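You operate a simulated robot arm through the tools that you are given. There is no shell and no other tool.

Carry out the task below with a simulated robot arm. There is one attempt and no reset: what you move stays moved.

Task
Open the blinds, switch off both wall lights, set out the boxed bottle.
Fine: it goes from the black box onto the wall shelf; close the box again. Set down upright: bottle.
Where things are to end (x, y in the base frame): bottle within 60 mm of [770, 150].

Only the result counts: the job must be done as asked and must still hold three seconds after the hand-in. Knocking over, shifting, dropping, spilling or breaking anything else fails it.

Robot
A 7-joint arm with a two-finger parallel gripper, fixed in place. Base frame: the origin is at the foot of the arm, x ahead of it, y to its left, z up; the work surface is at about z = 920. Lengths are in mm, angles in degrees, forces in N, time in s.
Its first joint turns from -166.0 to 166.0 degrees. Payload 4.4 kg.
Tool frame: the origin (TCP) lies between the finger pads and is the grasp point; the fingertips stand 23 mm ahead of it; z points along the fingers, y is the line along which they close. Largest opening 94 mm; finger width 38, thickness 10; the body of the gripper, 54 by 96 mm, starts 39 mm behind the TCP.
Orientation is that of the tool frame in the base frame, as [roll, pitch, yaw] about the fixed x, y, z axes, in that order (R = Rz(yaw) Ry(pitch) Rx(roll)). With the fingers straight down and closing along the base's y, the tool's x points along the base's -x, its y along +y and its z along -z.

Tools
- The arm moves only by the tool apply_moves. Its argument "moves" is a list of rows, each a list of 7 numbers: the shift along the tool's x, y, z in units of 20 mm (1.0 is 20 mm), then the turn, a rotation vector about the tool's x, y, z in units of 5 degrees (1.0 is 5 degrees), then the finger opening in mm, from 0 to 94. In form: [[dx, dy, dz, rx, ry, rz, hand], ...]. A call has 1 to 20 rows; each row shifts and turns the commanded pose from where the row before left it, along the tool's axes as they then stand. A call with a number of a shift or a turn outside -1 to 1 is refused whole. Rows are played at 5 a second. More than 50 mm and 8.6 degrees between two rows, or a gripper value outside its range, and nothing of the call is played. Where a pose cannot be reached the arm comes as near as it can. A force on the tool above 90 N (or 10 N above the force at the start of the call, whichever is more), or a blocked arm, ends the call early, and 0.2 s more pass. The fingers move at their own pace (about 72 mm/s each) and stop on an object; they squeeze with about 36 N. The grip force told is the motor's: it shows also when the fingers shut on nothing. Time passes only in rows, and 0.2 s behind the last, so rows that do not move let the fingers close. The reply holds the time, the measured pose of the TCP, the force on the tool along the base axes, the opening and the grip force, in the units named above and with some noise, with the torque about the TCP (base axes, N m) and any sound that the robot's microphone picked up, and new pictures: "show" is both (left out), scene, wrist or none.
- Cameras (640 x 400 px; columns grow to the right, rows downward): "scene" is fixed at [219.1, 649.6, 1846.4]; the picture's right is [-0.70, -0.71, 0.00], its down [-0.47, 0.46, -0.75] and it looks along [0.54, -0.53, -0.66] (base axes); focal length 363 px, centre (320, 200). "wrist" rides on the gripper at [86, 16, -74] in the tool frame; the picture's right is [-0.18, 0.98, 0.00], its down [-0.58, -0.11, -0.81] and it looks along [-0.79, -0.15, 0.59] (tool axes); focal length 243 px, centre (320, 200). There is no depth. A picture from a camera that has moved, and an enlarged one, comes with that camera's place and axes in the base frame and with its lens.
- zoom(camera, box): a new picture of the part [left, top, right, bottom] of that camera's present view, enlarged. The clock stands still meanwhile.
- finish_job(): hands the job in; it is judged then, once.

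Nothing tells you positions but the pictures and the camera data. Unless the task says otherwise, let go and move clear before handing in.

The tools are called after "Request:" as name(argument=value, ...) on one line, values as JSON. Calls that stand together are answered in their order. apply_moves: Moves the arm, as the interface text tells. Its arguments: {"type":"object","properties":{"moves":{"type":"array"},"show":{"type":"string","enum":["both","scene","wrist","none"]}},"required":["moves"]} The other tools are called the same way: zoom (camera, box) takes an enlarged picture of a part of a camera's view; finish_job () hands the job in.

At the start:

```text
time: 0.0
eef_pos: [759.5, -122.0, 1442.6]
tcp_rot: [-180.0, 0.0, -179.9]
force: [-0.2, 0.4, -0.4]
ft_torque: [0.01, -0.01, -0.01]
gripper_width: 94.0
grip_force: 0.2
```

scene: 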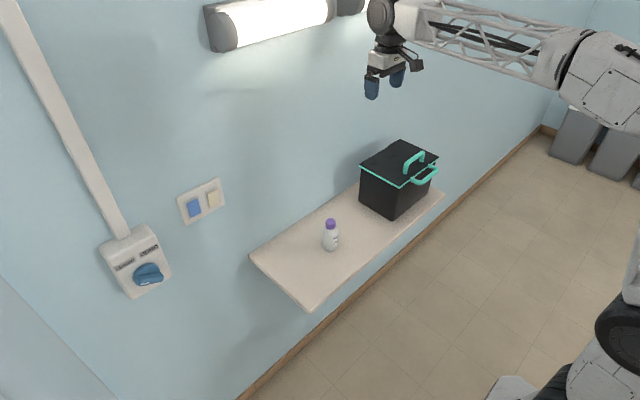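
wrist: 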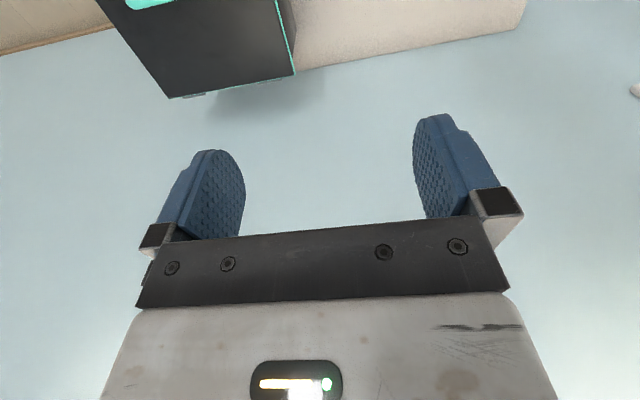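

I see a wall with a light (tube lamp), a switch panel with two rockers, a rotary knob with a cable duct (maybe the blinds control), a shelf with a white bottle with purple cap and a black box with teal handles. I'll zoom in on these before moving.

Request:
zoom(camera="scene", box=[80, 160, 240, 310])

Request:
zoom(camera="scene", box=[310, 120, 460, 260])

Request:
zoom(camera="scene", box=[180, 0, 440, 120])

Request:
zoom(camera="scene", box=[0, 0, 640, 400])

```text
2.67 times, centred on (160, 235) of scene
camera zoom: at [219.1, 649.6, 1846.4], right [-0.7, -0.71, 0.0], down [-0.47, 0.46, -0.75], along [0.54, -0.53, -0.66], focal length 968 px, centre (747, 107)
```

zoom: 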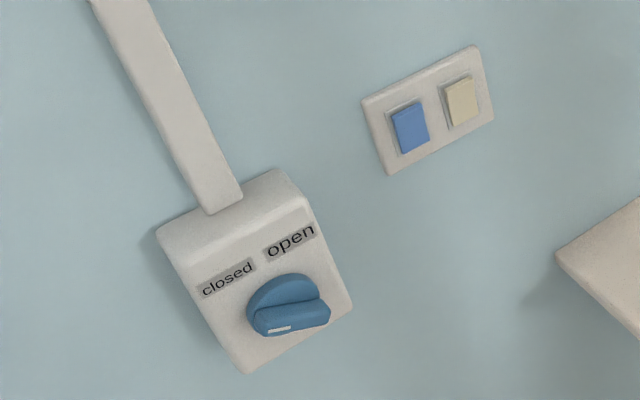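

```text
2.86 times, centred on (385, 190) of scene
camera zoom: at [219.1, 649.6, 1846.4], right [-0.7, -0.71, 0.0], down [-0.47, 0.46, -0.75], along [0.54, -0.53, -0.66], focal length 1037 px, centre (134, 229)
```

zoom: 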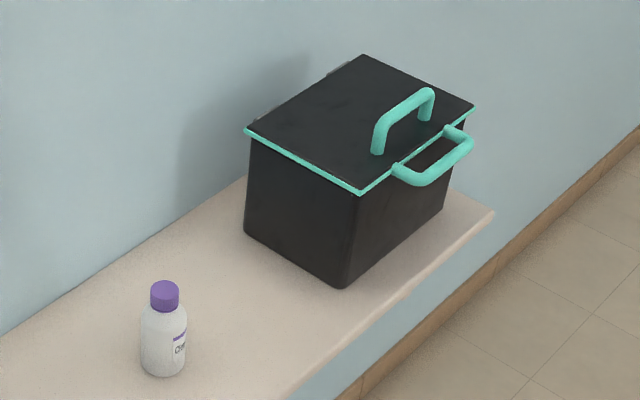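

```text
2.46 times, centred on (310, 60) of scene
camera zoom: at [219.1, 649.6, 1846.4], right [-0.7, -0.71, 0.0], down [-0.47, 0.46, -0.75], along [0.54, -0.53, -0.66], focal length 894 px, centre (345, 545)
```

zoom: 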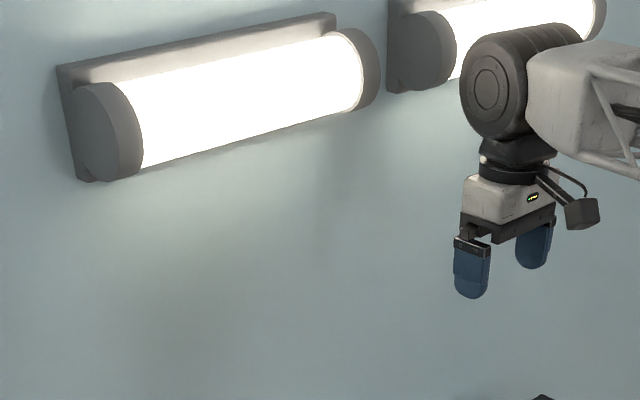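

```text
1.00 times, centred on (320, 200) of scene (not enlarged: the box is as wide or as high as the picture)
camera zoom: at [219.1, 649.6, 1846.4], right [-0.7, -0.71, 0.0], down [-0.47, 0.46, -0.75], along [0.54, -0.53, -0.66], focal length 363 px, centre (320, 200)
```

zoom: 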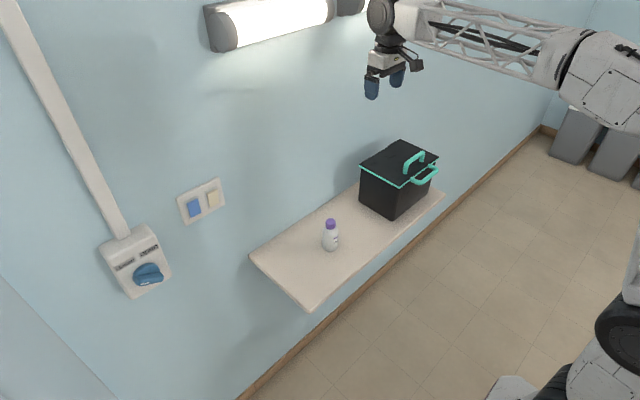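

Request:
zoom(camera="scene", box=[100, 225, 180, 300])

Request:
zoom(camera="scene", box=[170, 170, 234, 230])

Request:
zoom(camera="scene", box=[360, 130, 450, 190])

Request:
zoom(camera="wrist", box=[80, 0, 320, 130])

```text
5.33 times, centred on (140, 262) of scene
camera zoom: at [219.1, 649.6, 1846.4], right [-0.7, -0.71, 0.0], down [-0.47, 0.46, -0.75], along [0.54, -0.53, -0.66], focal length 1936 px, centre (1280, -133)
```

zoom: 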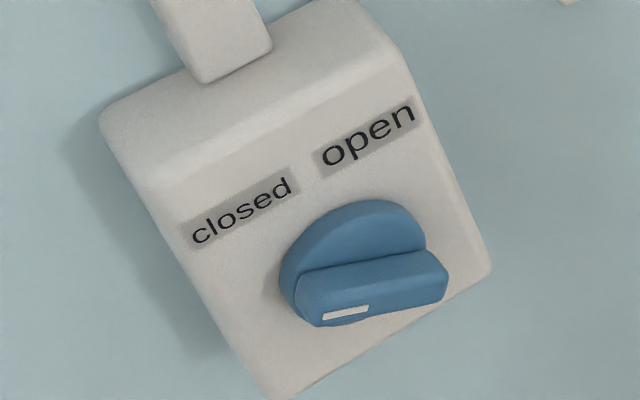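

```text
6.67 times, centred on (202, 200) of scene
camera zoom: at [219.1, 649.6, 1846.4], right [-0.7, -0.71, 0.0], down [-0.47, 0.46, -0.75], along [0.54, -0.53, -0.66], focal length 2420 px, centre (1107, 200)
```

zoom: 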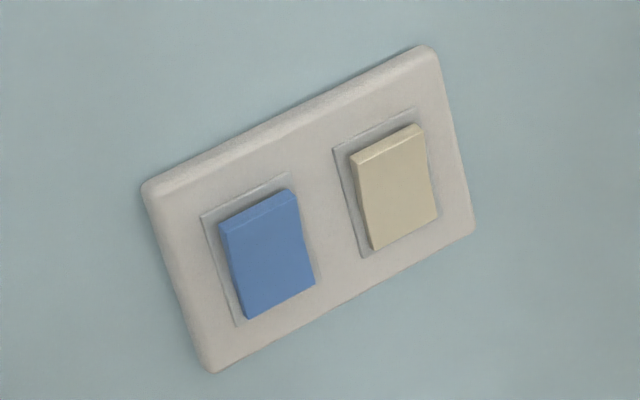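

```text
6.67 times, centred on (405, 160) of scene
camera zoom: at [219.1, 649.6, 1846.4], right [-0.7, -0.71, 0.0], down [-0.47, 0.46, -0.75], along [0.54, -0.53, -0.66], focal length 2420 px, centre (-247, 467)
```

zoom: 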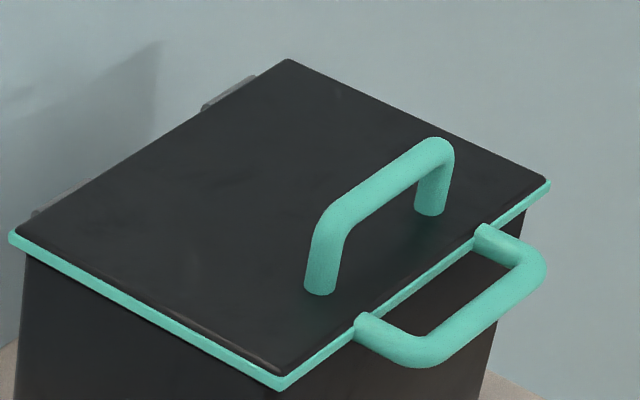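

```text
2.67 times, centred on (200, 65) of wrist
camera zoom: at [674.0, -104.8, 1517.8], right [0.18, 0.98, 0.0], down [0.58, -0.11, 0.81], along [0.79, -0.15, -0.59], focal length 647 px, centre (640, 560)
```

zoom: 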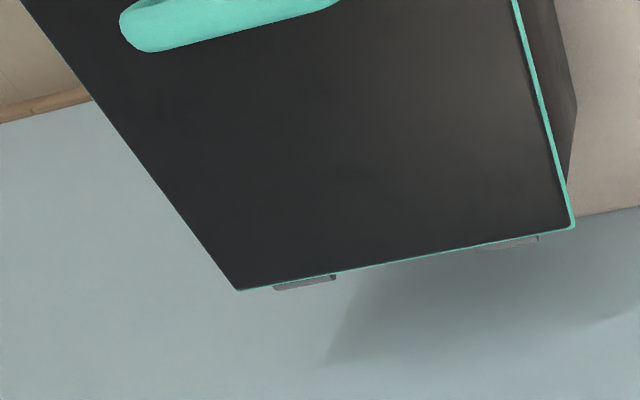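

The blinds knob (pointer on "closed"), two rockers (blue y≈397, cream y≈340, z≈1220) and the hinged box are clear. I start by moving left and back from the wall, towards the switch panel.

Request:
apply_moves(moves=[[0.4, 1, 0, 0, 0, 0, 94], [0.4, 1, 0, 0, 0, 0, 94], [0.4, 1, 0, 0, 0, 0, 94], [0.4, 1, 0, 0, 0, 0, 94], [0.4, 1, 0, 0, 0, 0, 94], [0.4, 1, 0, 0, 0, 0, 94], [0.4, 1, 0, 0, 0, 0, 94], [0.4, 1, 0, 0, 0, 0, 94], [0.4, 1, 0, 0, 0, 0, 94], [0.4, 1, 0, 0, 0, 0, 94], [0.4, 1, 0, 0, 0, 0, 94], [0.4, 1, 0, 0, 0, 0, 94], [0.4, 1, 0, 0, 0, 0, 94], [0.4, 1, 0, 0, 0, 0, 94], [0.4, 1, 0, 0, 0, 0, 94], [0.4, 1, 0, 0, 0, 0, 94], [0.4, 1, 0, 0, 0, 0, 94], [0.4, 1, 0, 0, 0, 0, 94], [0.4, 1, 0, 0, 0, 0, 94], [0.4, 1, 0, 0, 0, 0, 94]])

```text
time: 4.2
eef_pos: [599.9, 279.0, 1442.3]
tcp_rot: [-180.0, -0.1, -180.0]
force: [-0.5, 0.3, 0.5]
ft_torque: [-0.01, -0.01, 0.0]
gripper_width: 94.1
grip_force: 0.0
camera wrist: at [514.1, 295.3, 1517.8], right [0.18, 0.98, 0.0], down [0.58, -0.11, 0.81], along [0.79, -0.15, -0.59], focal length 243 px, centre (320, 200)
```

scene: 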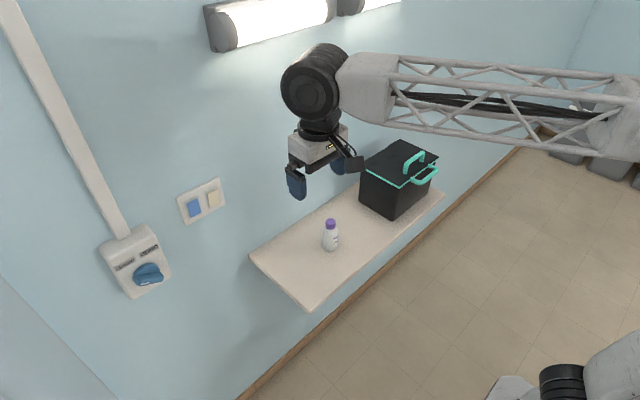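
wrist: 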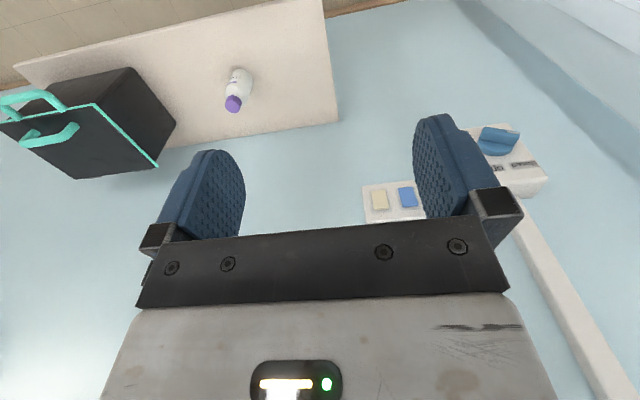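

The wrist view agrees: the panel is on the wall at about x=945, and the decoy bottle at about (768, 62). Next I tilt the tool to point at the wall.

Request:
apply_moves(moves=[[0, 0, 0, 0, -1, 0, 94], [0, 0, 0, 0, -1, 0, 94], [0, 0, 0, 0, -1, 0, 94], [0, 0, 0, 0, -1, 0, 94], [0, 0, 0, 0, -1, 0, 60], [0, 0, 0, 0, -1, 0, 40], [0, 0, 0, 0, -1, 0, 20], [0, 0, 0, 0, -1, 0, 0], [0, 0, 0, 0, -1, 0, 0], [0, 0, 0, 0, -1, 0, 0], [0, 0, 0, 0, -1, 0, 0], [0, 0, 0, 0, -1, 0, 0], [0, 0, 0, 0, -1, 0, 0], [0, 0, 0, 0, -1, 0, 0], [0, 0, 0, 0, -1, 0, 0], [0, 0, 0, 0, -1, 0, 0], [0, 0, 0, 0, -1, 0, 0], [0, 0, 0, 0, -1, 0, 0]])

```text
time: 8.0
eef_pos: [600.7, 279.5, 1443.8]
tcp_rot: [-16.9, 90.0, -16.8]
force: [0.2, 0.3, 0.4]
ft_torque: [-0.01, -0.02, -0.02]
gripper_width: 0.0
grip_force: 36.0
camera wrist: at [526.0, 295.2, 1356.9], right [0.0, 0.98, 0.18], down [-0.81, -0.11, 0.58], along [0.59, -0.15, 0.79], focal length 243 px, centre (320, 200)
```

scene: 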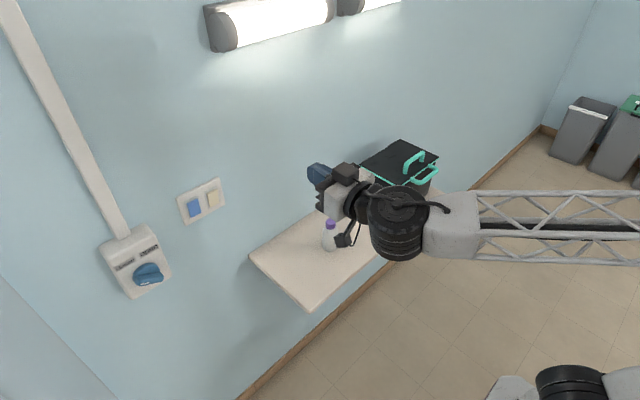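
wrist: 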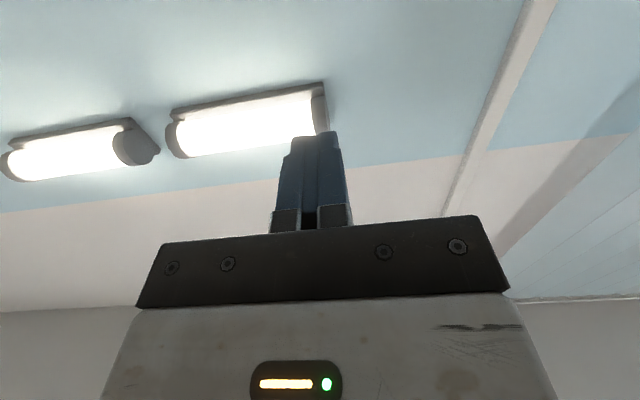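

The tool now points at the wall with the fingers closed. I move in front of the upper half of the blue rocker.

Request:
apply_moves(moves=[[0.8, 0.45, 0.8, 0, 0, 0, 0], [0.8, 0.45, 0.8, 0, 0, 0, 0], [0.8, 0.45, 0.8, 0, 0, 0, 0], [0.8, 0.45, 0.8, 0, 0, 0, 0], [0.8, 0.45, 0.8, 0, 0, 0, 0], [0.8, 0.45, 0.8, 0, 0, 0, 0], [0.8, 0.45, 0.8, 0, 0, 0, 0], [0.8, 0.45, 0.8, 0, 0, 0, 0], [0.8, 0.45, 0.8, 0, 0, 0, 0], [0.8, 0.45, 0.8, 0, 0, 0, 0], [0.8, 0.45, 0.8, 0, 0, 0, 0], [0.8, 0.45, 0.8, 0, 0, 0, 0], [0.7, 0.45, 0.8, 0, 0, 0, 0]])

```text
time: 10.8
eef_pos: [808.1, 395.8, 1238.5]
tcp_rot: [-24.6, 89.9, -24.8]
force: [0.3, 0.1, 0.8]
ft_torque: [-0.02, 0.0, 0.0]
gripper_width: 0.0
grip_force: 36.4
camera wrist: at [733.9, 411.3, 1151.7], right [0.0, 0.98, 0.18], down [-0.81, -0.11, 0.58], along [0.59, -0.15, 0.79], focal length 243 px, centre (320, 200)
```

scene: 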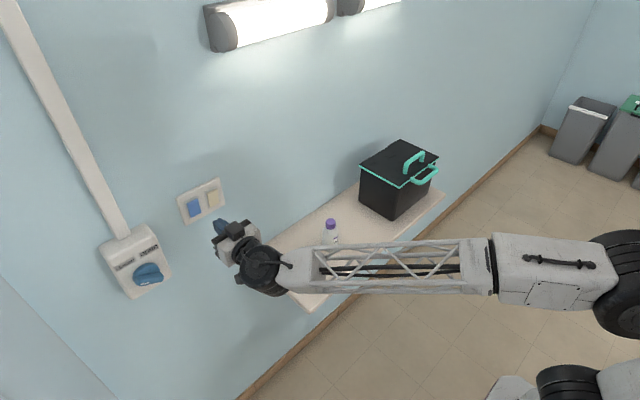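
wrist: 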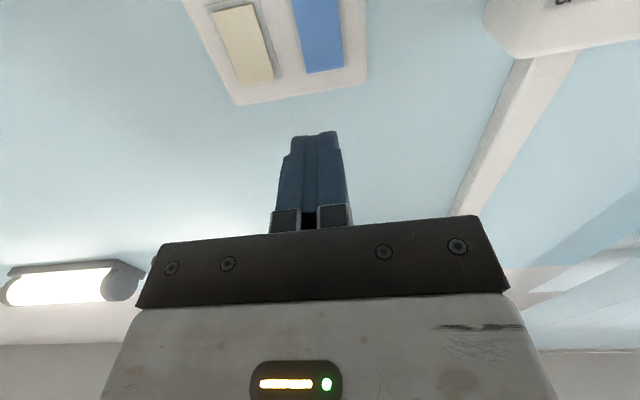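

Request:
zoom(camera="wrist", box=[180, 0, 400, 120])

Request:
zoom(camera="scene", box=[160, 160, 280, 270])

```text
2.91 times, centred on (290, 60) of wrist
camera zoom: at [733.9, 411.3, 1151.7], right [0.0, 0.98, 0.18], down [-0.81, -0.11, 0.58], along [0.59, -0.15, 0.79], focal length 706 px, centre (407, 607)
```

zoom: 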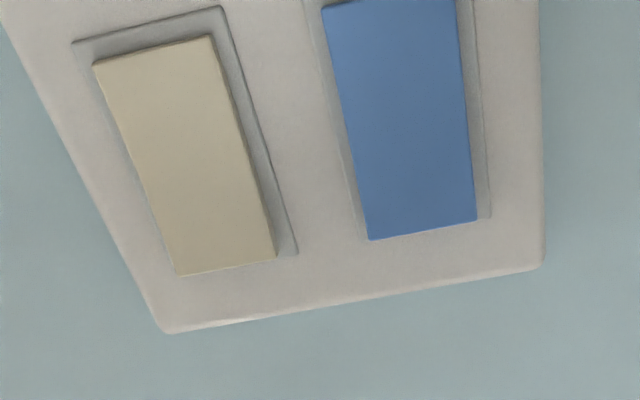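

```text
3.64 times, centred on (220, 215) of scene
camera zoom: at [219.1, 649.6, 1846.4], right [-0.7, -0.71, 0.0], down [-0.47, 0.46, -0.75], along [0.54, -0.53, -0.66], focal length 1320 px, centre (684, 146)
```

zoom: 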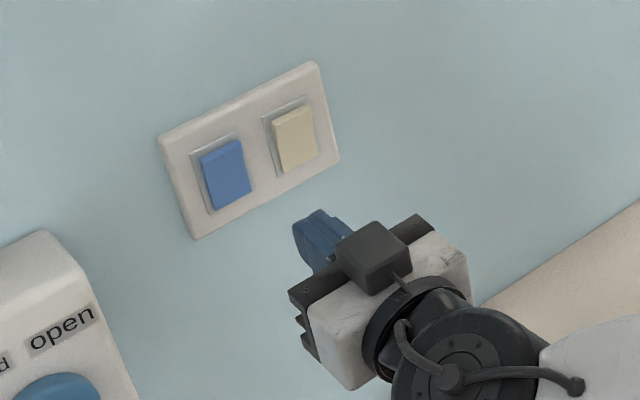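

Both rockers stand out at the top, so I'll press their upper halves. First I go close and check the lamps as I press.

Request:
apply_moves(moves=[[0, 0, 1, 0, 0, 0, 0], [0, 0, 1, 0, 0, 0, 0], [0, 0, 1, 0, 0, 0, 0], [0, 0, 1, 0, 0, 0, 0]], show="none")

Request:
apply_moves(moves=[[0, 0, 0.2, 0, 0, 0, 0], [0, 0, 0.2, 0, 0, 0, 0], [0, 0, 0, 0, 0, 0, 0]], show="both")

```text
time: 11.8
eef_pos: [887.1, 393.5, 1239.3]
tcp_rot: [-164.3, 90.0, -164.4]
force: [0.4, -1.0, -0.1]
ft_torque: [-0.02, 0.01, -0.01]
gripper_width: 0.0
grip_force: 36.1
```

```text
time: 12.6
eef_pos: [894.9, 395.5, 1237.0]
tcp_rot: [-174.4, 90.0, -174.4]
force: [-0.3, 0.4, 0.2]
ft_torque: [0.0, -0.02, 0.03]
gripper_width: 0.4
grip_force: 36.2
camera wrist: at [822.1, 411.9, 1151.0], right [0.0, 0.98, 0.18], down [-0.81, -0.11, 0.58], along [0.59, -0.15, 0.79], focal length 243 px, centre (320, 200)
```

scene: 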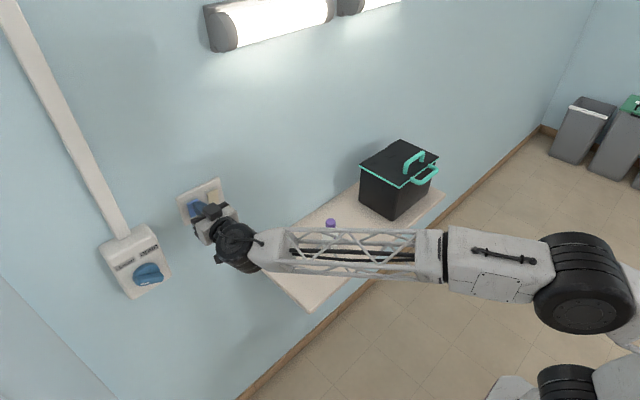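
wrist: 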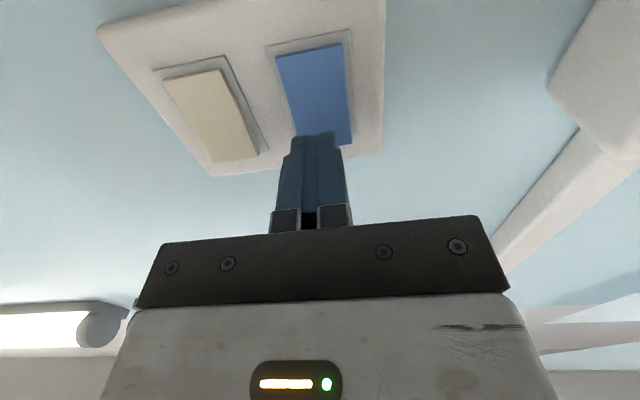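

The fingertips are lined up with the blue rocker's upper half, just off it. I press in small steps.

Request:
apply_moves(moves=[[0, 0, 0.2, 0, 0, 0, 0], [0, 0, 0.2, 0, 0, 0, 0], [0, 0, 0, 0, 0, 0, 0]], show="none")

Request:
apply_moves(moves=[[0, 0, 0.2, 0, 0, 0, 0], [0, 0, 0, 0, 0, 0, 0]], show="both")

```text
time: 13.4
eef_pos: [902.3, 395.6, 1237.7]
tcp_rot: [161.5, 90.0, 161.4]
force: [-0.1, -0.1, -0.2]
ft_torque: [-0.03, -0.03, 0.02]
gripper_width: 0.2
grip_force: 36.3
```

```text
time: 14.0
eef_pos: [907.7, 395.9, 1237.9]
tcp_rot: [16.4, 89.9, 16.4]
force: [-0.5, -0.5, 0.7]
ft_torque: [-0.02, -0.03, 0.01]
gripper_width: 0.1
grip_force: 35.9
heard: click
camera wrist: at [833.5, 412.0, 1151.3], right [0.0, 0.98, 0.18], down [-0.81, -0.11, 0.58], along [0.59, -0.15, 0.79], focal length 243 px, centre (320, 200)
```

scene: 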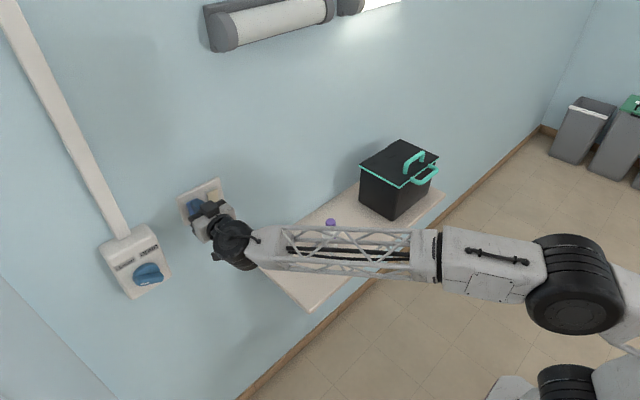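
wrist: 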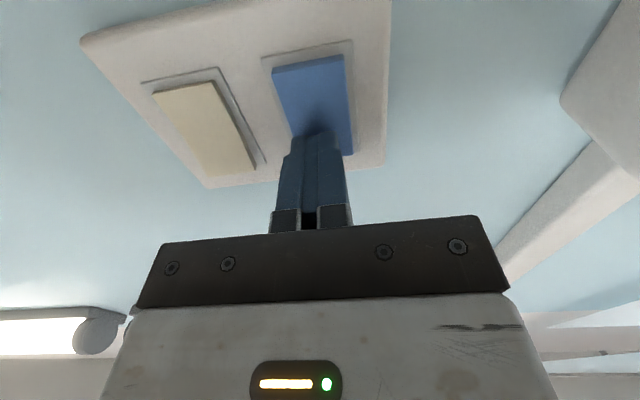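

A click, and the nearer lamp went off. I back off and do the same on the cream rocker.

Request:
apply_moves(moves=[[0, 0, -0.9, 0, 0, 0, 0], [0, 0, -0.9, 0, 0, 0, 0], [0, -0.93, 0, 0, 0, 0, 0], [0, -0.93, 0, 0, 0, 0, 0], [0, -0.93, 0, 0, 0, 0, 0], [0, 0, 0.6, 0, 0, 0, 0], [0, 0, 0.6, 0, 0, 0, 0], [0, 0, 0, 0, 0, 0, 0]], show="both")

```text
time: 15.8
eef_pos: [895.2, 339.7, 1237.5]
tcp_rot: [-155.1, 90.0, -155.2]
force: [-1.1, 1.0, -0.1]
ft_torque: [-0.01, 0.0, -0.02]
gripper_width: 0.1
grip_force: 36.1
heard: click
camera wrist: at [821.9, 356.4, 1150.7], right [0.0, 0.98, 0.18], down [-0.81, -0.11, 0.58], along [0.59, -0.15, 0.79], focal length 243 px, centre (320, 200)
```

scene: 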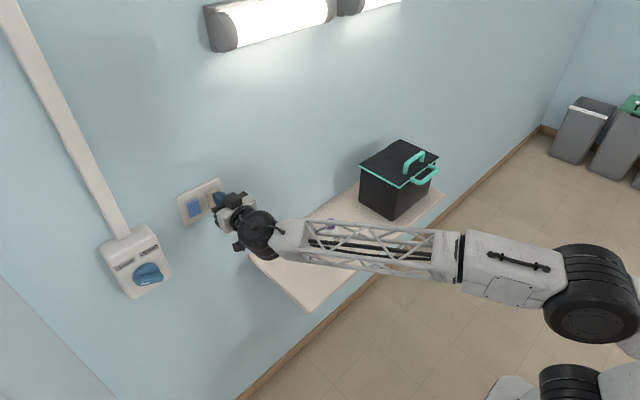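
wrist: 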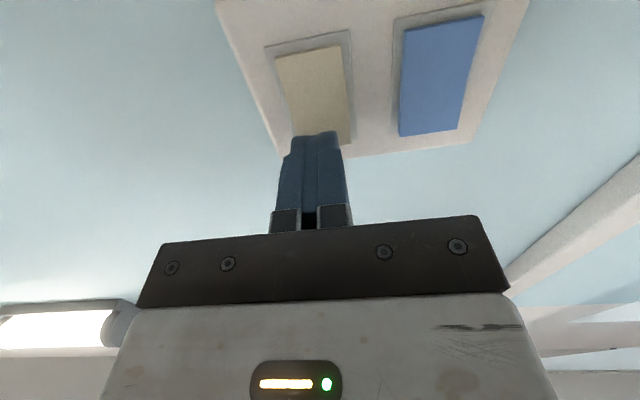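

The blue rocker sprang back when I released it (second click, lamp on again), so it wasn't pressed past its latch. I press the cream one further, watching the force.

Request:
apply_moves(moves=[[0, 0, 0.25, 0, 0, 0, 0], [0, 0, 0.25, 0, 0, 0, 0], [0, 0, 0.2, 0, 0, 0, 0], [0, 0, 0, 0, 0, 0, 0]], show="none")

Request:
apply_moves(moves=[[0, 0, 0.15, 0, 0, 0, 0], [0, 0, 0, 0, 0, 0, 0]], show="both")

```text
time: 16.7
eef_pos: [907.7, 340.6, 1236.0]
tcp_rot: [-59.0, 90.0, -59.2]
force: [-61.2, -19.2, -0.9]
ft_torque: [-0.21, 1.06, -0.42]
gripper_width: 0.0
grip_force: 35.9
heard: click
stopped in row 4: the force on the tool passed its limit at 94 N (the readings are from after the stop); the commanded pose is now the measured one
```

```text
time: 17.0
eef_pos: [905.8, 340.6, 1237.2]
tcp_rot: [122.9, 90.0, 122.9]
force: [-71.5, -24.1, -0.8]
ft_torque: [-0.21, 1.23, -0.49]
gripper_width: 0.2
grip_force: 35.7
stopped in row 1: the force on the tool passed its limit at 119 N (the readings are from after the stop); the commanded pose is now the measured one
camera wrist: at [833.9, 356.4, 1150.4], right [0.0, 0.98, 0.18], down [-0.81, -0.11, 0.58], along [0.59, -0.15, 0.79], focal length 243 px, centre (320, 200)
```

scene: 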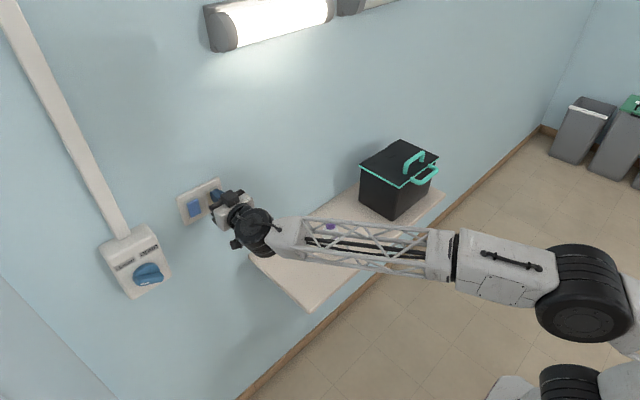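
wrist: 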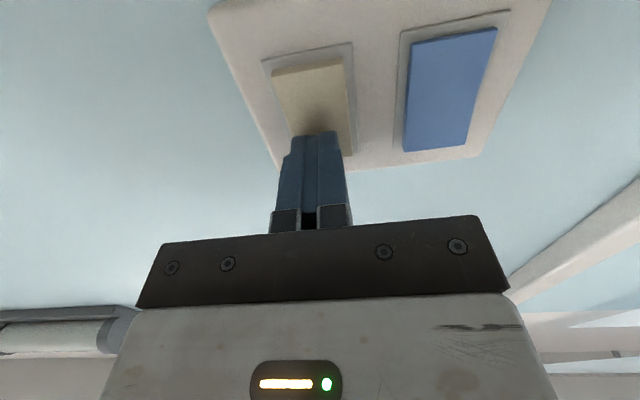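

The cream rocker bottomed out and the far lamp is off. I back away a little to see whether it latches.

Request:
apply_moves(moves=[[0, 0, -0.5, 0, 0, 0, 0], [0, 0, -0.5, 0, 0, 0, 0], [0, 0, 0, 0, 0, 0, 0]], show="both")

```text
time: 17.8
eef_pos: [887.6, 340.0, 1236.9]
tcp_rot: [-144.6, 89.9, -144.5]
force: [-0.1, -0.6, -0.8]
ft_torque: [-0.01, 0.02, -0.05]
gripper_width: 0.4
grip_force: 36.2
heard: click
camera wrist: at [814.4, 356.6, 1150.0], right [0.0, 0.98, 0.18], down [-0.81, -0.11, 0.58], along [0.59, -0.15, 0.79], focal length 243 px, centre (320, 200)
```

scene: 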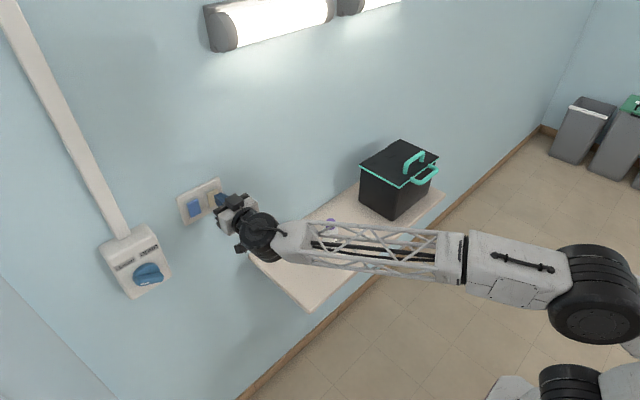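
wrist: 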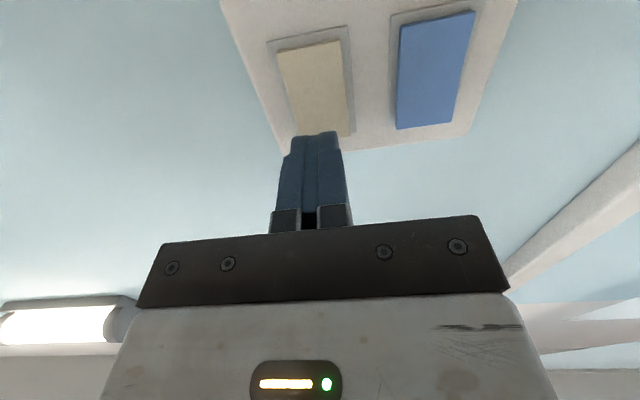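

Torque shows the contact was about 17 mm below the TCP, near the rocker's pivot, so the flat finger ends can't tip it over. I'll tilt the tool 25° down so that the upper finger edge leads and presses near the rocker's top.

Request:
apply_moves(moves=[[0, 0, -0.7, 0, 0, 0, 0], [0, 0, -0.3, 0, 1, 0, 0], [0, 0, 0, 0, 1, 0, 0], [0, 0, 0, 0, 1, 0, 0], [0, 0, 0, 0, 1, 0, 0], [0, 0, 0, 0, 1, 0, 0], [0, 0, 0, 0, 0, 0, 0]], show="both")

```text
time: 19.4
eef_pos: [867.9, 340.5, 1235.3]
tcp_rot: [-179.9, 64.9, -179.9]
force: [0.3, 0.5, -0.5]
ft_torque: [0.01, -0.01, -0.02]
gripper_width: 0.2
grip_force: 36.7
camera wrist: at [765.0, 357.1, 1188.9], right [0.08, 0.98, 0.17], down [-0.48, -0.11, 0.87], along [0.87, -0.15, 0.47], focal length 243 px, centre (320, 200)
```

scene: 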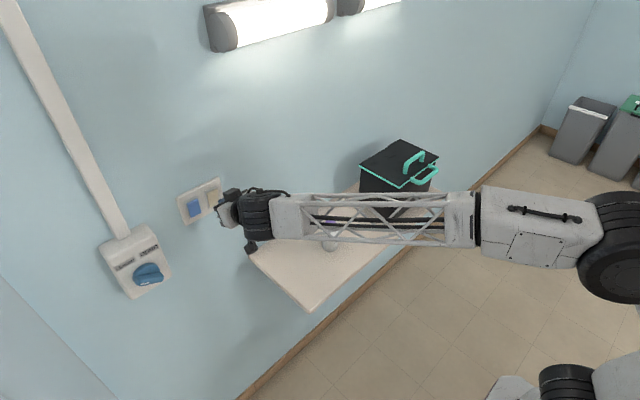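
wrist: 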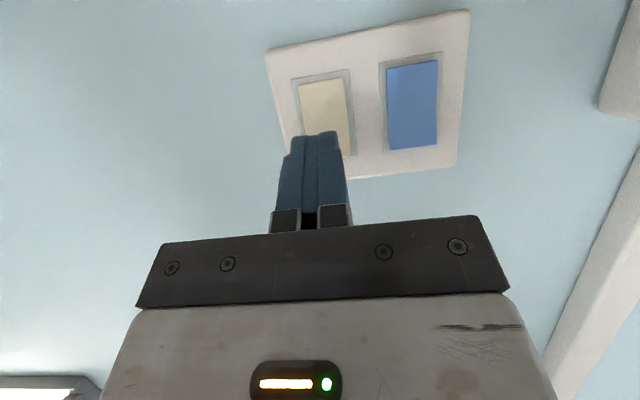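

Request:
apply_moves(moves=[[-0.05, 0, 0.47, 0, 0, 0, 0], [-0.19, 0, 0.408, 0, 0, 0, 0], [-0.19, 0, 0.408, 0, 0, 0, 0], [0, 0, 0, 0, 0, 0, 0]], show="none")

Request:
apply_moves(moves=[[-0.0634, 0, 0.136, 0, 0, 0, 0], [-0.0634, 0, 0.136, 0, 0, 0, 0], [0, 0, 0, 0, 0, 0, 0]], show="none")

Request:
apply_moves(moves=[[-0.0634, 0, 0.136, 0, 0, 0, 0], [0, 0, 0, 0, 0, 0, 0]], show="both")

```text
time: 20.4
eef_pos: [896.8, 340.1, 1233.0]
tcp_rot: [-180.0, 64.9, -179.9]
force: [-0.3, -0.5, 0.4]
ft_torque: [0.0, -0.02, -0.02]
gripper_width: 0.0
grip_force: 36.6
```

```text
time: 21.2
eef_pos: [902.9, 339.5, 1232.4]
tcp_rot: [-179.8, 65.0, 180.0]
force: [-0.2, -0.1, -0.6]
ft_torque: [0.02, 0.0, 0.01]
gripper_width: 0.1
grip_force: 35.3
heard: click
```

```text
time: 21.8
eef_pos: [902.8, 340.5, 1232.6]
tcp_rot: [-179.8, 64.9, -180.0]
force: [-18.5, -3.6, -1.6]
ft_torque: [0.14, -0.1, -0.14]
gripper_width: 0.0
grip_force: 35.7
camera wrist: at [800.8, 356.7, 1185.9], right [0.08, 0.98, 0.17], down [-0.48, -0.11, 0.87], along [0.87, -0.15, 0.47], focal length 243 px, centre (320, 200)
```

scene: 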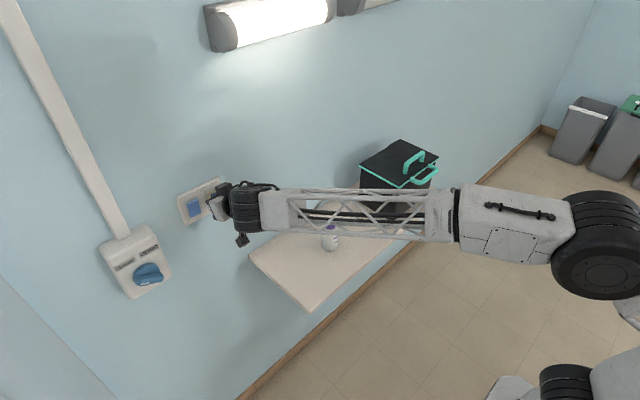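
wrist: 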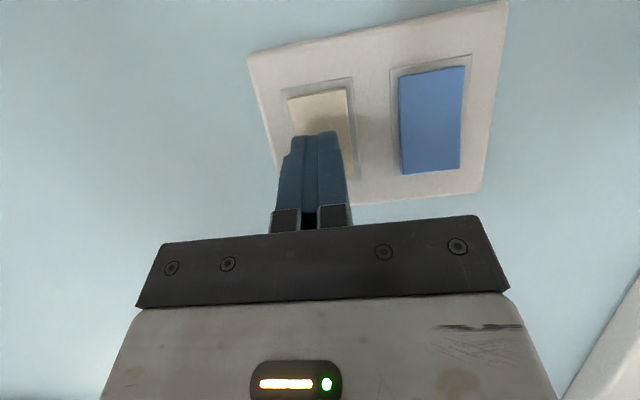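

The upper edge now presses at z≈1240 with 18 N. I push a touch more, then release and see whether it holds.

Request:
apply_moves(moves=[[-0.0634, 0, 0.136, 0, 0, 0, 0], [0, 0, 0, 0, 0, 0, 0], [0, 0, 0, 0, 0, 0, 0]], show="none")

Request:
apply_moves(moves=[[0.19, 0, -0.408, 0, 0, 0, 0], [0.19, 0, -0.408, 0, 0, 0, 0], [0.19, 0, -0.408, 0, 0, 0, 0], [0, 0, 0, 0, 0, 0, 0]], show="both")

```text
time: 22.2
eef_pos: [904.1, 340.3, 1233.1]
tcp_rot: [-179.9, 64.9, 180.0]
force: [-64.4, -13.7, 2.3]
ft_torque: [-0.13, -0.54, -0.38]
gripper_width: 0.2
grip_force: 35.7
stopped in row 1: the force on the tool passed its limit at 110 N (the readings are from after the stop); the commanded pose is now the measured one
```

```text
time: 23.2
eef_pos: [878.7, 339.2, 1230.8]
tcp_rot: [-179.8, 64.8, -179.9]
force: [0.6, 0.3, 0.5]
ft_torque: [-0.03, -0.03, 0.04]
gripper_width: 0.0
grip_force: 36.0
camera wrist: at [775.1, 357.2, 1184.3], right [0.08, 0.98, 0.17], down [-0.48, -0.11, 0.87], along [0.87, -0.15, 0.47], focal length 243 px, centre (320, 200)
```

scene: 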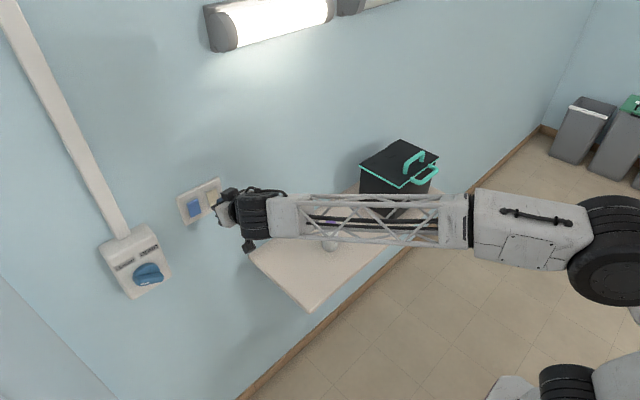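
wrist: 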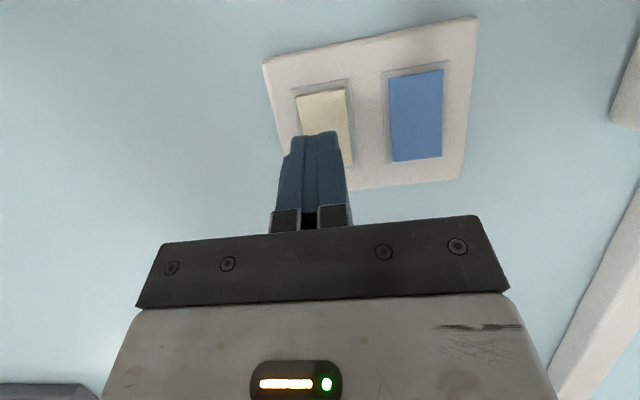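

No click on release and the far lamp stays off: latched. Now the same on the blue rocker.

Request:
apply_moves(moves=[[0, 0.95, 0, 0, 0, 0, 0], [0, 0.95, 0, 0, 0, 0, 0], [-0.05, 0.95, 0, 0, 0, 0, 0], [-0.19, 0, 0.408, 0, 0, 0, 0], [-0.19, 0, 0.408, 0, 0, 0, 0], [0, 0, 0, 0, 0, 0, 0]], show="none")

Request:
apply_moves(moves=[[-0.0634, 0, 0.136, 0, 0, 0, 0], [-0.0634, 0, 0.136, 0, 0, 0, 0], [-0.0634, 0, 0.136, 0, 0, 0, 0], [0, 0, 0, 0, 0, 0, 0]], show="none")

```text
time: 24.6
eef_pos: [896.9, 397.5, 1231.9]
tcp_rot: [-179.8, 64.8, -179.8]
force: [-0.4, 0.0, -0.1]
ft_torque: [0.0, -0.04, -0.01]
gripper_width: 0.0
grip_force: 36.3
```

```text
time: 25.6
eef_pos: [904.4, 399.0, 1232.4]
tcp_rot: [-179.7, 64.8, -180.0]
force: [-58.5, -13.5, -1.9]
ft_torque: [0.46, -0.38, -0.46]
gripper_width: 0.0
grip_force: 35.8
heard: click
stopped in row 4: the force on the tool passed its limit at 94 N (the readings are from after the stop); the commanded pose is now the measured one
```

Request:
apply_moves(moves=[[0.19, 0, -0.408, 0, 0, 0, 0], [0.19, 0, -0.408, 0, 0, 0, 0], [0.38, 0, -0.816, 0, 0, 0, 0], [0.38, 0, -0.816, 0, 0, 0, 0], [0.38, 0, -0.816, 0, 0, 0, 0], [0.38, 0, -0.816, 0, 0, 0, 0], [0, 0, 0, 0, 0, 0, 0]], show="both")

```text
time: 27.2
eef_pos: [814.6, 398.7, 1232.6]
tcp_rot: [-179.8, 64.8, -179.8]
force: [0.1, 0.5, -0.7]
ft_torque: [-0.01, -0.01, 0.0]
gripper_width: 0.0
grip_force: 35.7
camera wrist: at [711.8, 414.4, 1186.4], right [0.08, 0.98, 0.17], down [-0.48, -0.11, 0.87], along [0.87, -0.15, 0.47], focal length 243 px, centre (320, 200)
```

scene: 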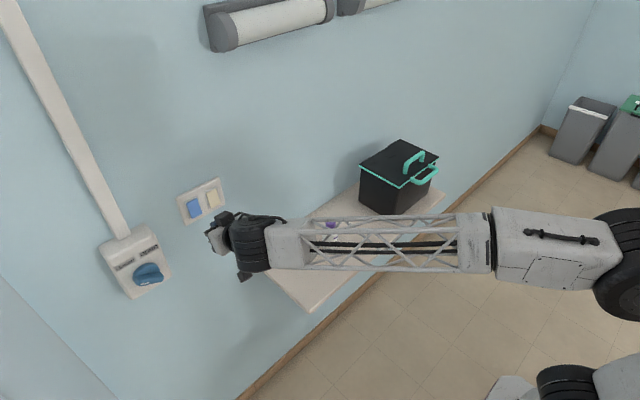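
wrist: 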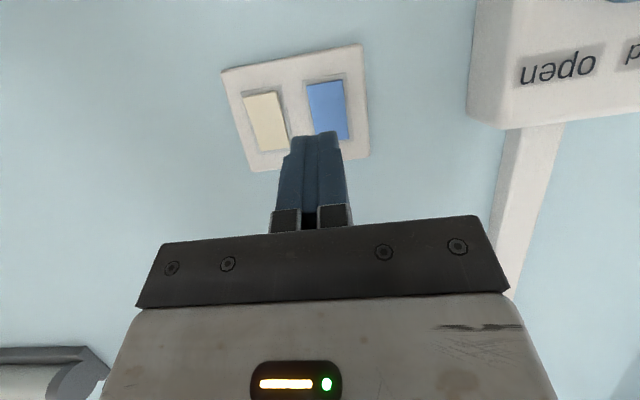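

Both lamps are off and latched. Next is the blinds knob: I move left and back to get a wrist view of it.

Request:
apply_moves(moves=[[0.833, 0.95, -0.243, 0, 0, 0, 0], [0.833, 0.95, -0.243, 0, 0, 0, 0], [0.833, 0.95, -0.243, 0, 0, 0, 0], [0.833, 0.95, -0.243, 0, 0, 0, 0], [0.833, 0.95, -0.243, 0, 0, 0, 0], [0.833, 0.95, -0.243, 0, 0, 0, 0], [0.833, 0.95, -0.243, 0, 0, 0, 0], [0.833, 0.95, -0.243, 0, 0, 0, 0], [0.833, 0.95, -0.243, 0, 0, 0, 0], [0.833, 0.95, -0.243, 0, 0, 0, 60], [0, 0, 0, 0, 0, 0, 60]], show="both")

```text
time: 29.6
eef_pos: [699.6, 587.0, 1100.5]
tcp_rot: [-179.8, 64.8, 180.0]
force: [-0.6, -0.1, 0.1]
ft_torque: [-0.01, 0.0, -0.01]
gripper_width: 60.0
grip_force: 0.1
camera wrist: at [596.5, 603.5, 1054.3], right [0.08, 0.98, 0.17], down [-0.48, -0.11, 0.87], along [0.87, -0.15, 0.47], focal length 243 px, centre (320, 200)
```

scene: 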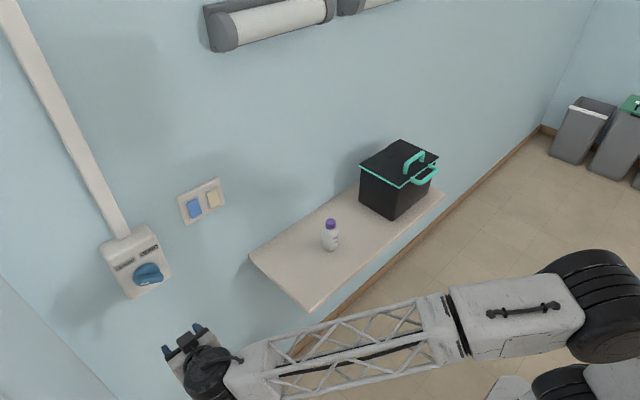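
wrist: 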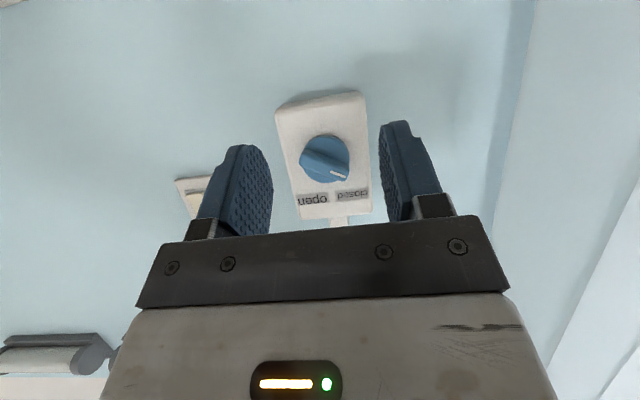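

Request:
zoom(camera="wrist", box=[260, 80, 390, 230])

Request:
zoom(camera="scene", box=[170, 170, 234, 230])

Request:
zoom(camera="scene", box=[300, 200, 360, 260])

```text
2.67 times, centred on (325, 155) of wrist
camera zoom: at [596.5, 603.5, 1054.3], right [0.08, 0.98, 0.17], down [-0.48, -0.11, 0.87], along [0.87, -0.15, 0.47], focal length 647 px, centre (307, 320)
```

zoom: 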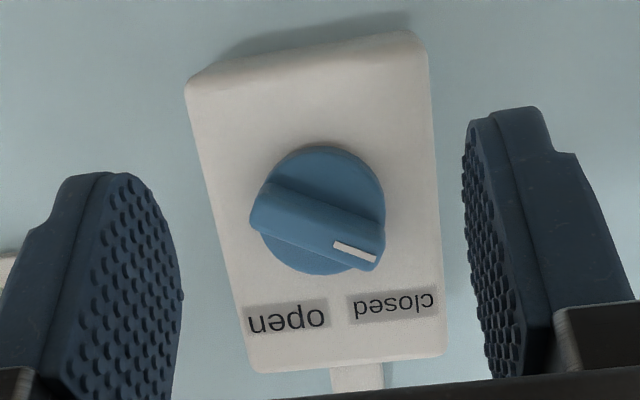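

```text
6.67 times, centred on (202, 200) of scene
camera zoom: at [219.1, 649.6, 1846.4], right [-0.7, -0.71, 0.0], down [-0.47, 0.46, -0.75], along [0.54, -0.53, -0.66], focal length 2420 px, centre (1107, 200)
```

zoom: 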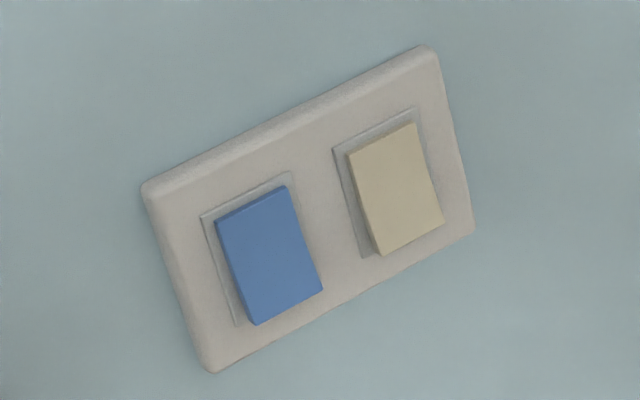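

```text
6.67 times, centred on (330, 230) of scene
camera zoom: at [219.1, 649.6, 1846.4], right [-0.7, -0.71, 0.0], down [-0.47, 0.46, -0.75], along [0.54, -0.53, -0.66], focal length 2420 px, centre (253, 0)
```

zoom: 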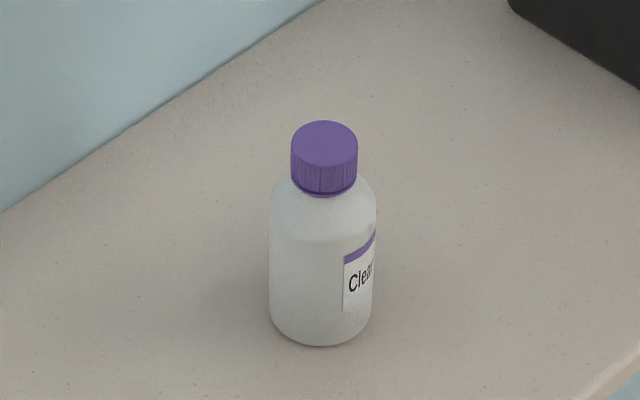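

The knob axis triangulates to about (y 569, z 1151), its front face at x≈852, with the bar pointing about 64° left of up. I level the tool, centre on the knob and turn the fingers to straddle the bar.

Request:
apply_moves(moves=[[0, 0, 0, 0, -1, 0, 60], [0, 0, 0, 0, -1, 0, 60], [0, 0, 0, 0, -1, 0, 60], [0, 0, 0, 0, -1, 0, 60], [0, 0, 0, 0, -1.0, 0, 60], [-0.631, -0.225, 0.8, 0, -0.04, 0, 60], [-0.631, -0.225, 0.8, 0, 0, 0, 60], [-0.631, -0.225, 0.8, 0, 0, 0, 60], [-0.631, -0.225, 0.8, 0, 0, 0, 60], [0, 0, 0, 0, 0, 0, 60]], show="none")

Request:
apply_moves(moves=[[0, 0, 0, 0, 0, -0.985, 60], [0, 0, 0, 0, 0, -0.985, 60], [0, 0, 0, 0, 0, -0.985, 60], [0, 0, 0, 0, 0, -0.985, 60], [0, 0, 0, 0, 0, -0.985, 60], [0, 0, 0, 0, 0, -0.985, 60], [0, 0, 0, 0, 0, -0.985, 60], [0, 0, 0, 0, 0, -0.985, 60], [0, 0, 0, 0, 0, -0.985, 60], [0, 0, 0, 0, 0, -0.985, 60], [0, 0, 0, 0, 0, -0.985, 60], [0, 0, 0, 0, 0, -0.985, 60], [0, 0, 0, 0, 0, -0.985, 60], [0, 0, 0, 0, 0, 0, 60]], show="both")

```text
time: 31.8
eef_pos: [764.0, 569.0, 1152.6]
tcp_rot: [-95.3, 89.9, -95.3]
force: [-0.6, 0.2, 0.5]
ft_torque: [-0.01, 0.02, -0.01]
gripper_width: 59.9
grip_force: 0.1
```

```text
time: 34.8
eef_pos: [764.1, 569.8, 1151.6]
tcp_rot: [-89.9, 25.9, -90.1]
force: [-0.1, 0.3, 0.5]
ft_torque: [-0.03, 0.02, -0.05]
gripper_width: 59.8
grip_force: 0.1
camera wrist: at [690.5, 499.8, 1100.3], right [0.0, 0.59, -0.8], down [-0.81, 0.48, 0.35], along [0.59, 0.65, 0.48], focal length 243 px, centre (320, 200)
```

scene: 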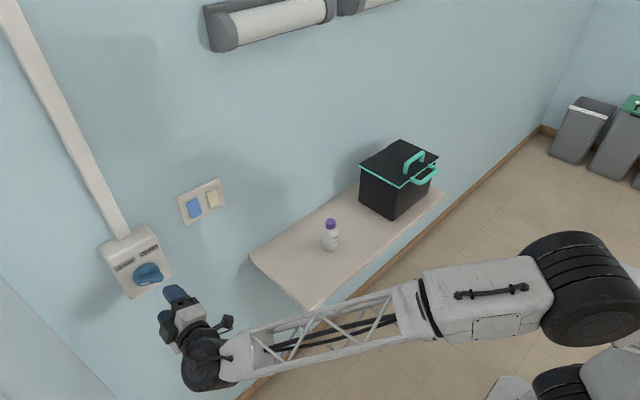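
wrist: 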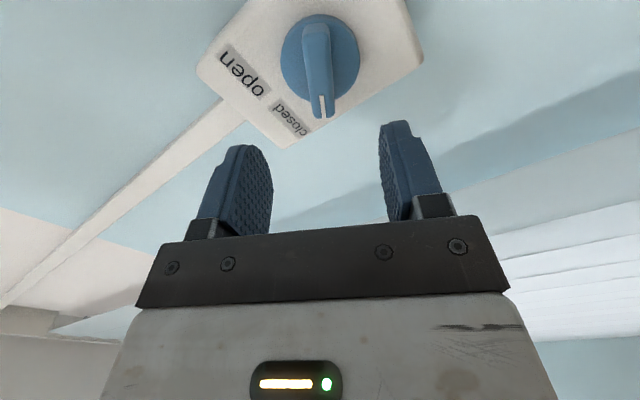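

Request:
zoom(camera="wrist", box=[250, 0, 390, 130])

```text
3.08 times, centred on (320, 65) of wrist
camera zoom: at [690.5, 499.8, 1100.3], right [0.0, 0.59, -0.8], down [-0.81, 0.48, 0.35], along [0.59, 0.65, 0.48], focal length 746 px, centre (320, 615)
```

zoom: 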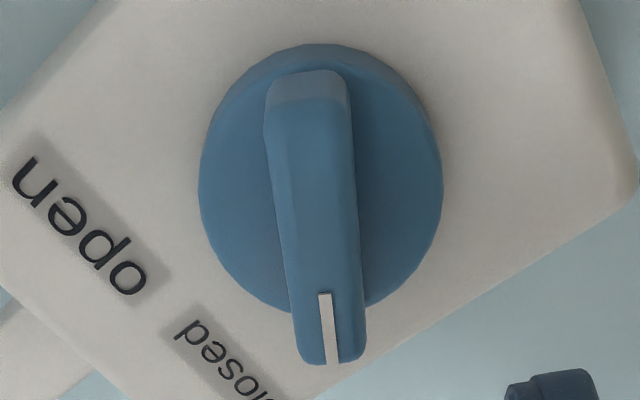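

The bar is at about 60° and well centred between the fingers. I correct 4°, advance over the bar, then close gently.

Request:
apply_moves(moves=[[0.1, 0, 0.5, 0, 0, 0.88, 60], [0, 0, 0.8, 0, 0, 0, 60], [0, 0, 0.8, 0, 0, 0, 60], [0, 0, 0.8, 0, 0, 0, 60], [0, 0, 0.4, 0, 0, 0, 60], [0, 0, 0.3, 0, 0, 0, 60], [0, 0, 0, 0, 0, 0, 60]], show="both")

```text
time: 36.4
eef_pos: [838.4, 567.4, 1151.2]
tcp_rot: [-90.1, 30.3, -90.1]
force: [0.2, -0.8, -0.4]
ft_torque: [0.03, 0.01, 0.0]
gripper_width: 60.0
grip_force: 0.1
camera wrist: at [764.1, 501.3, 1094.3], right [0.0, 0.66, -0.76], down [-0.81, 0.45, 0.39], along [0.59, 0.61, 0.53], focal length 243 px, centre (320, 200)
```

scene: 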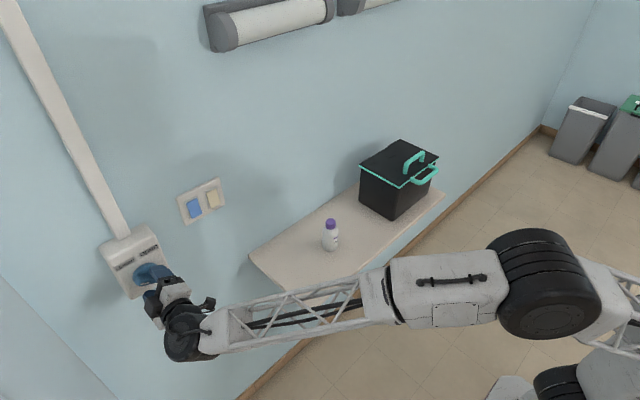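
wrist: 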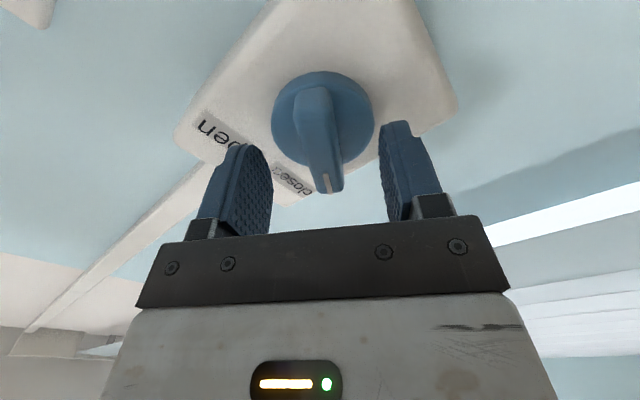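

Request:
zoom(camera="wrist", box=[220, 50, 430, 210])

Request:
zoom(camera="scene", box=[95, 220, 215, 340])

```text
2.50 times, centred on (325, 130) of wrist
camera zoom: at [764.1, 501.3, 1094.3], right [0.0, 0.66, -0.76], down [-0.81, 0.45, 0.39], along [0.59, 0.61, 0.53], focal length 606 px, centre (308, 375)
```

zoom: 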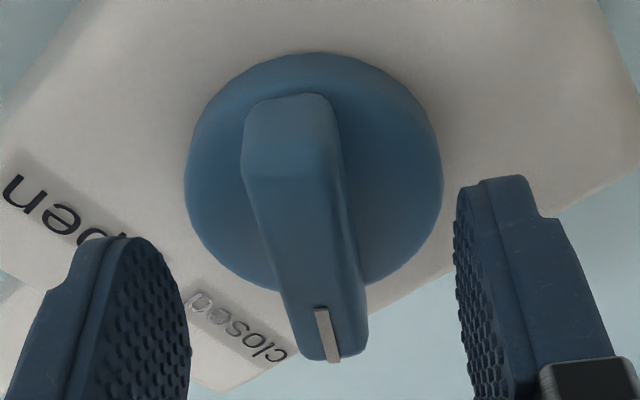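

```text
3.33 times, centred on (155, 280) of scene
camera zoom: at [219.1, 649.6, 1846.4], right [-0.7, -0.71, 0.0], down [-0.47, 0.46, -0.75], along [0.54, -0.53, -0.66], focal length 1210 px, centre (870, -67)
```

zoom: 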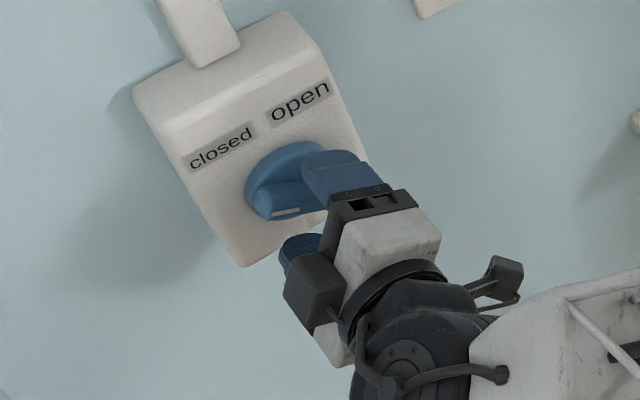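

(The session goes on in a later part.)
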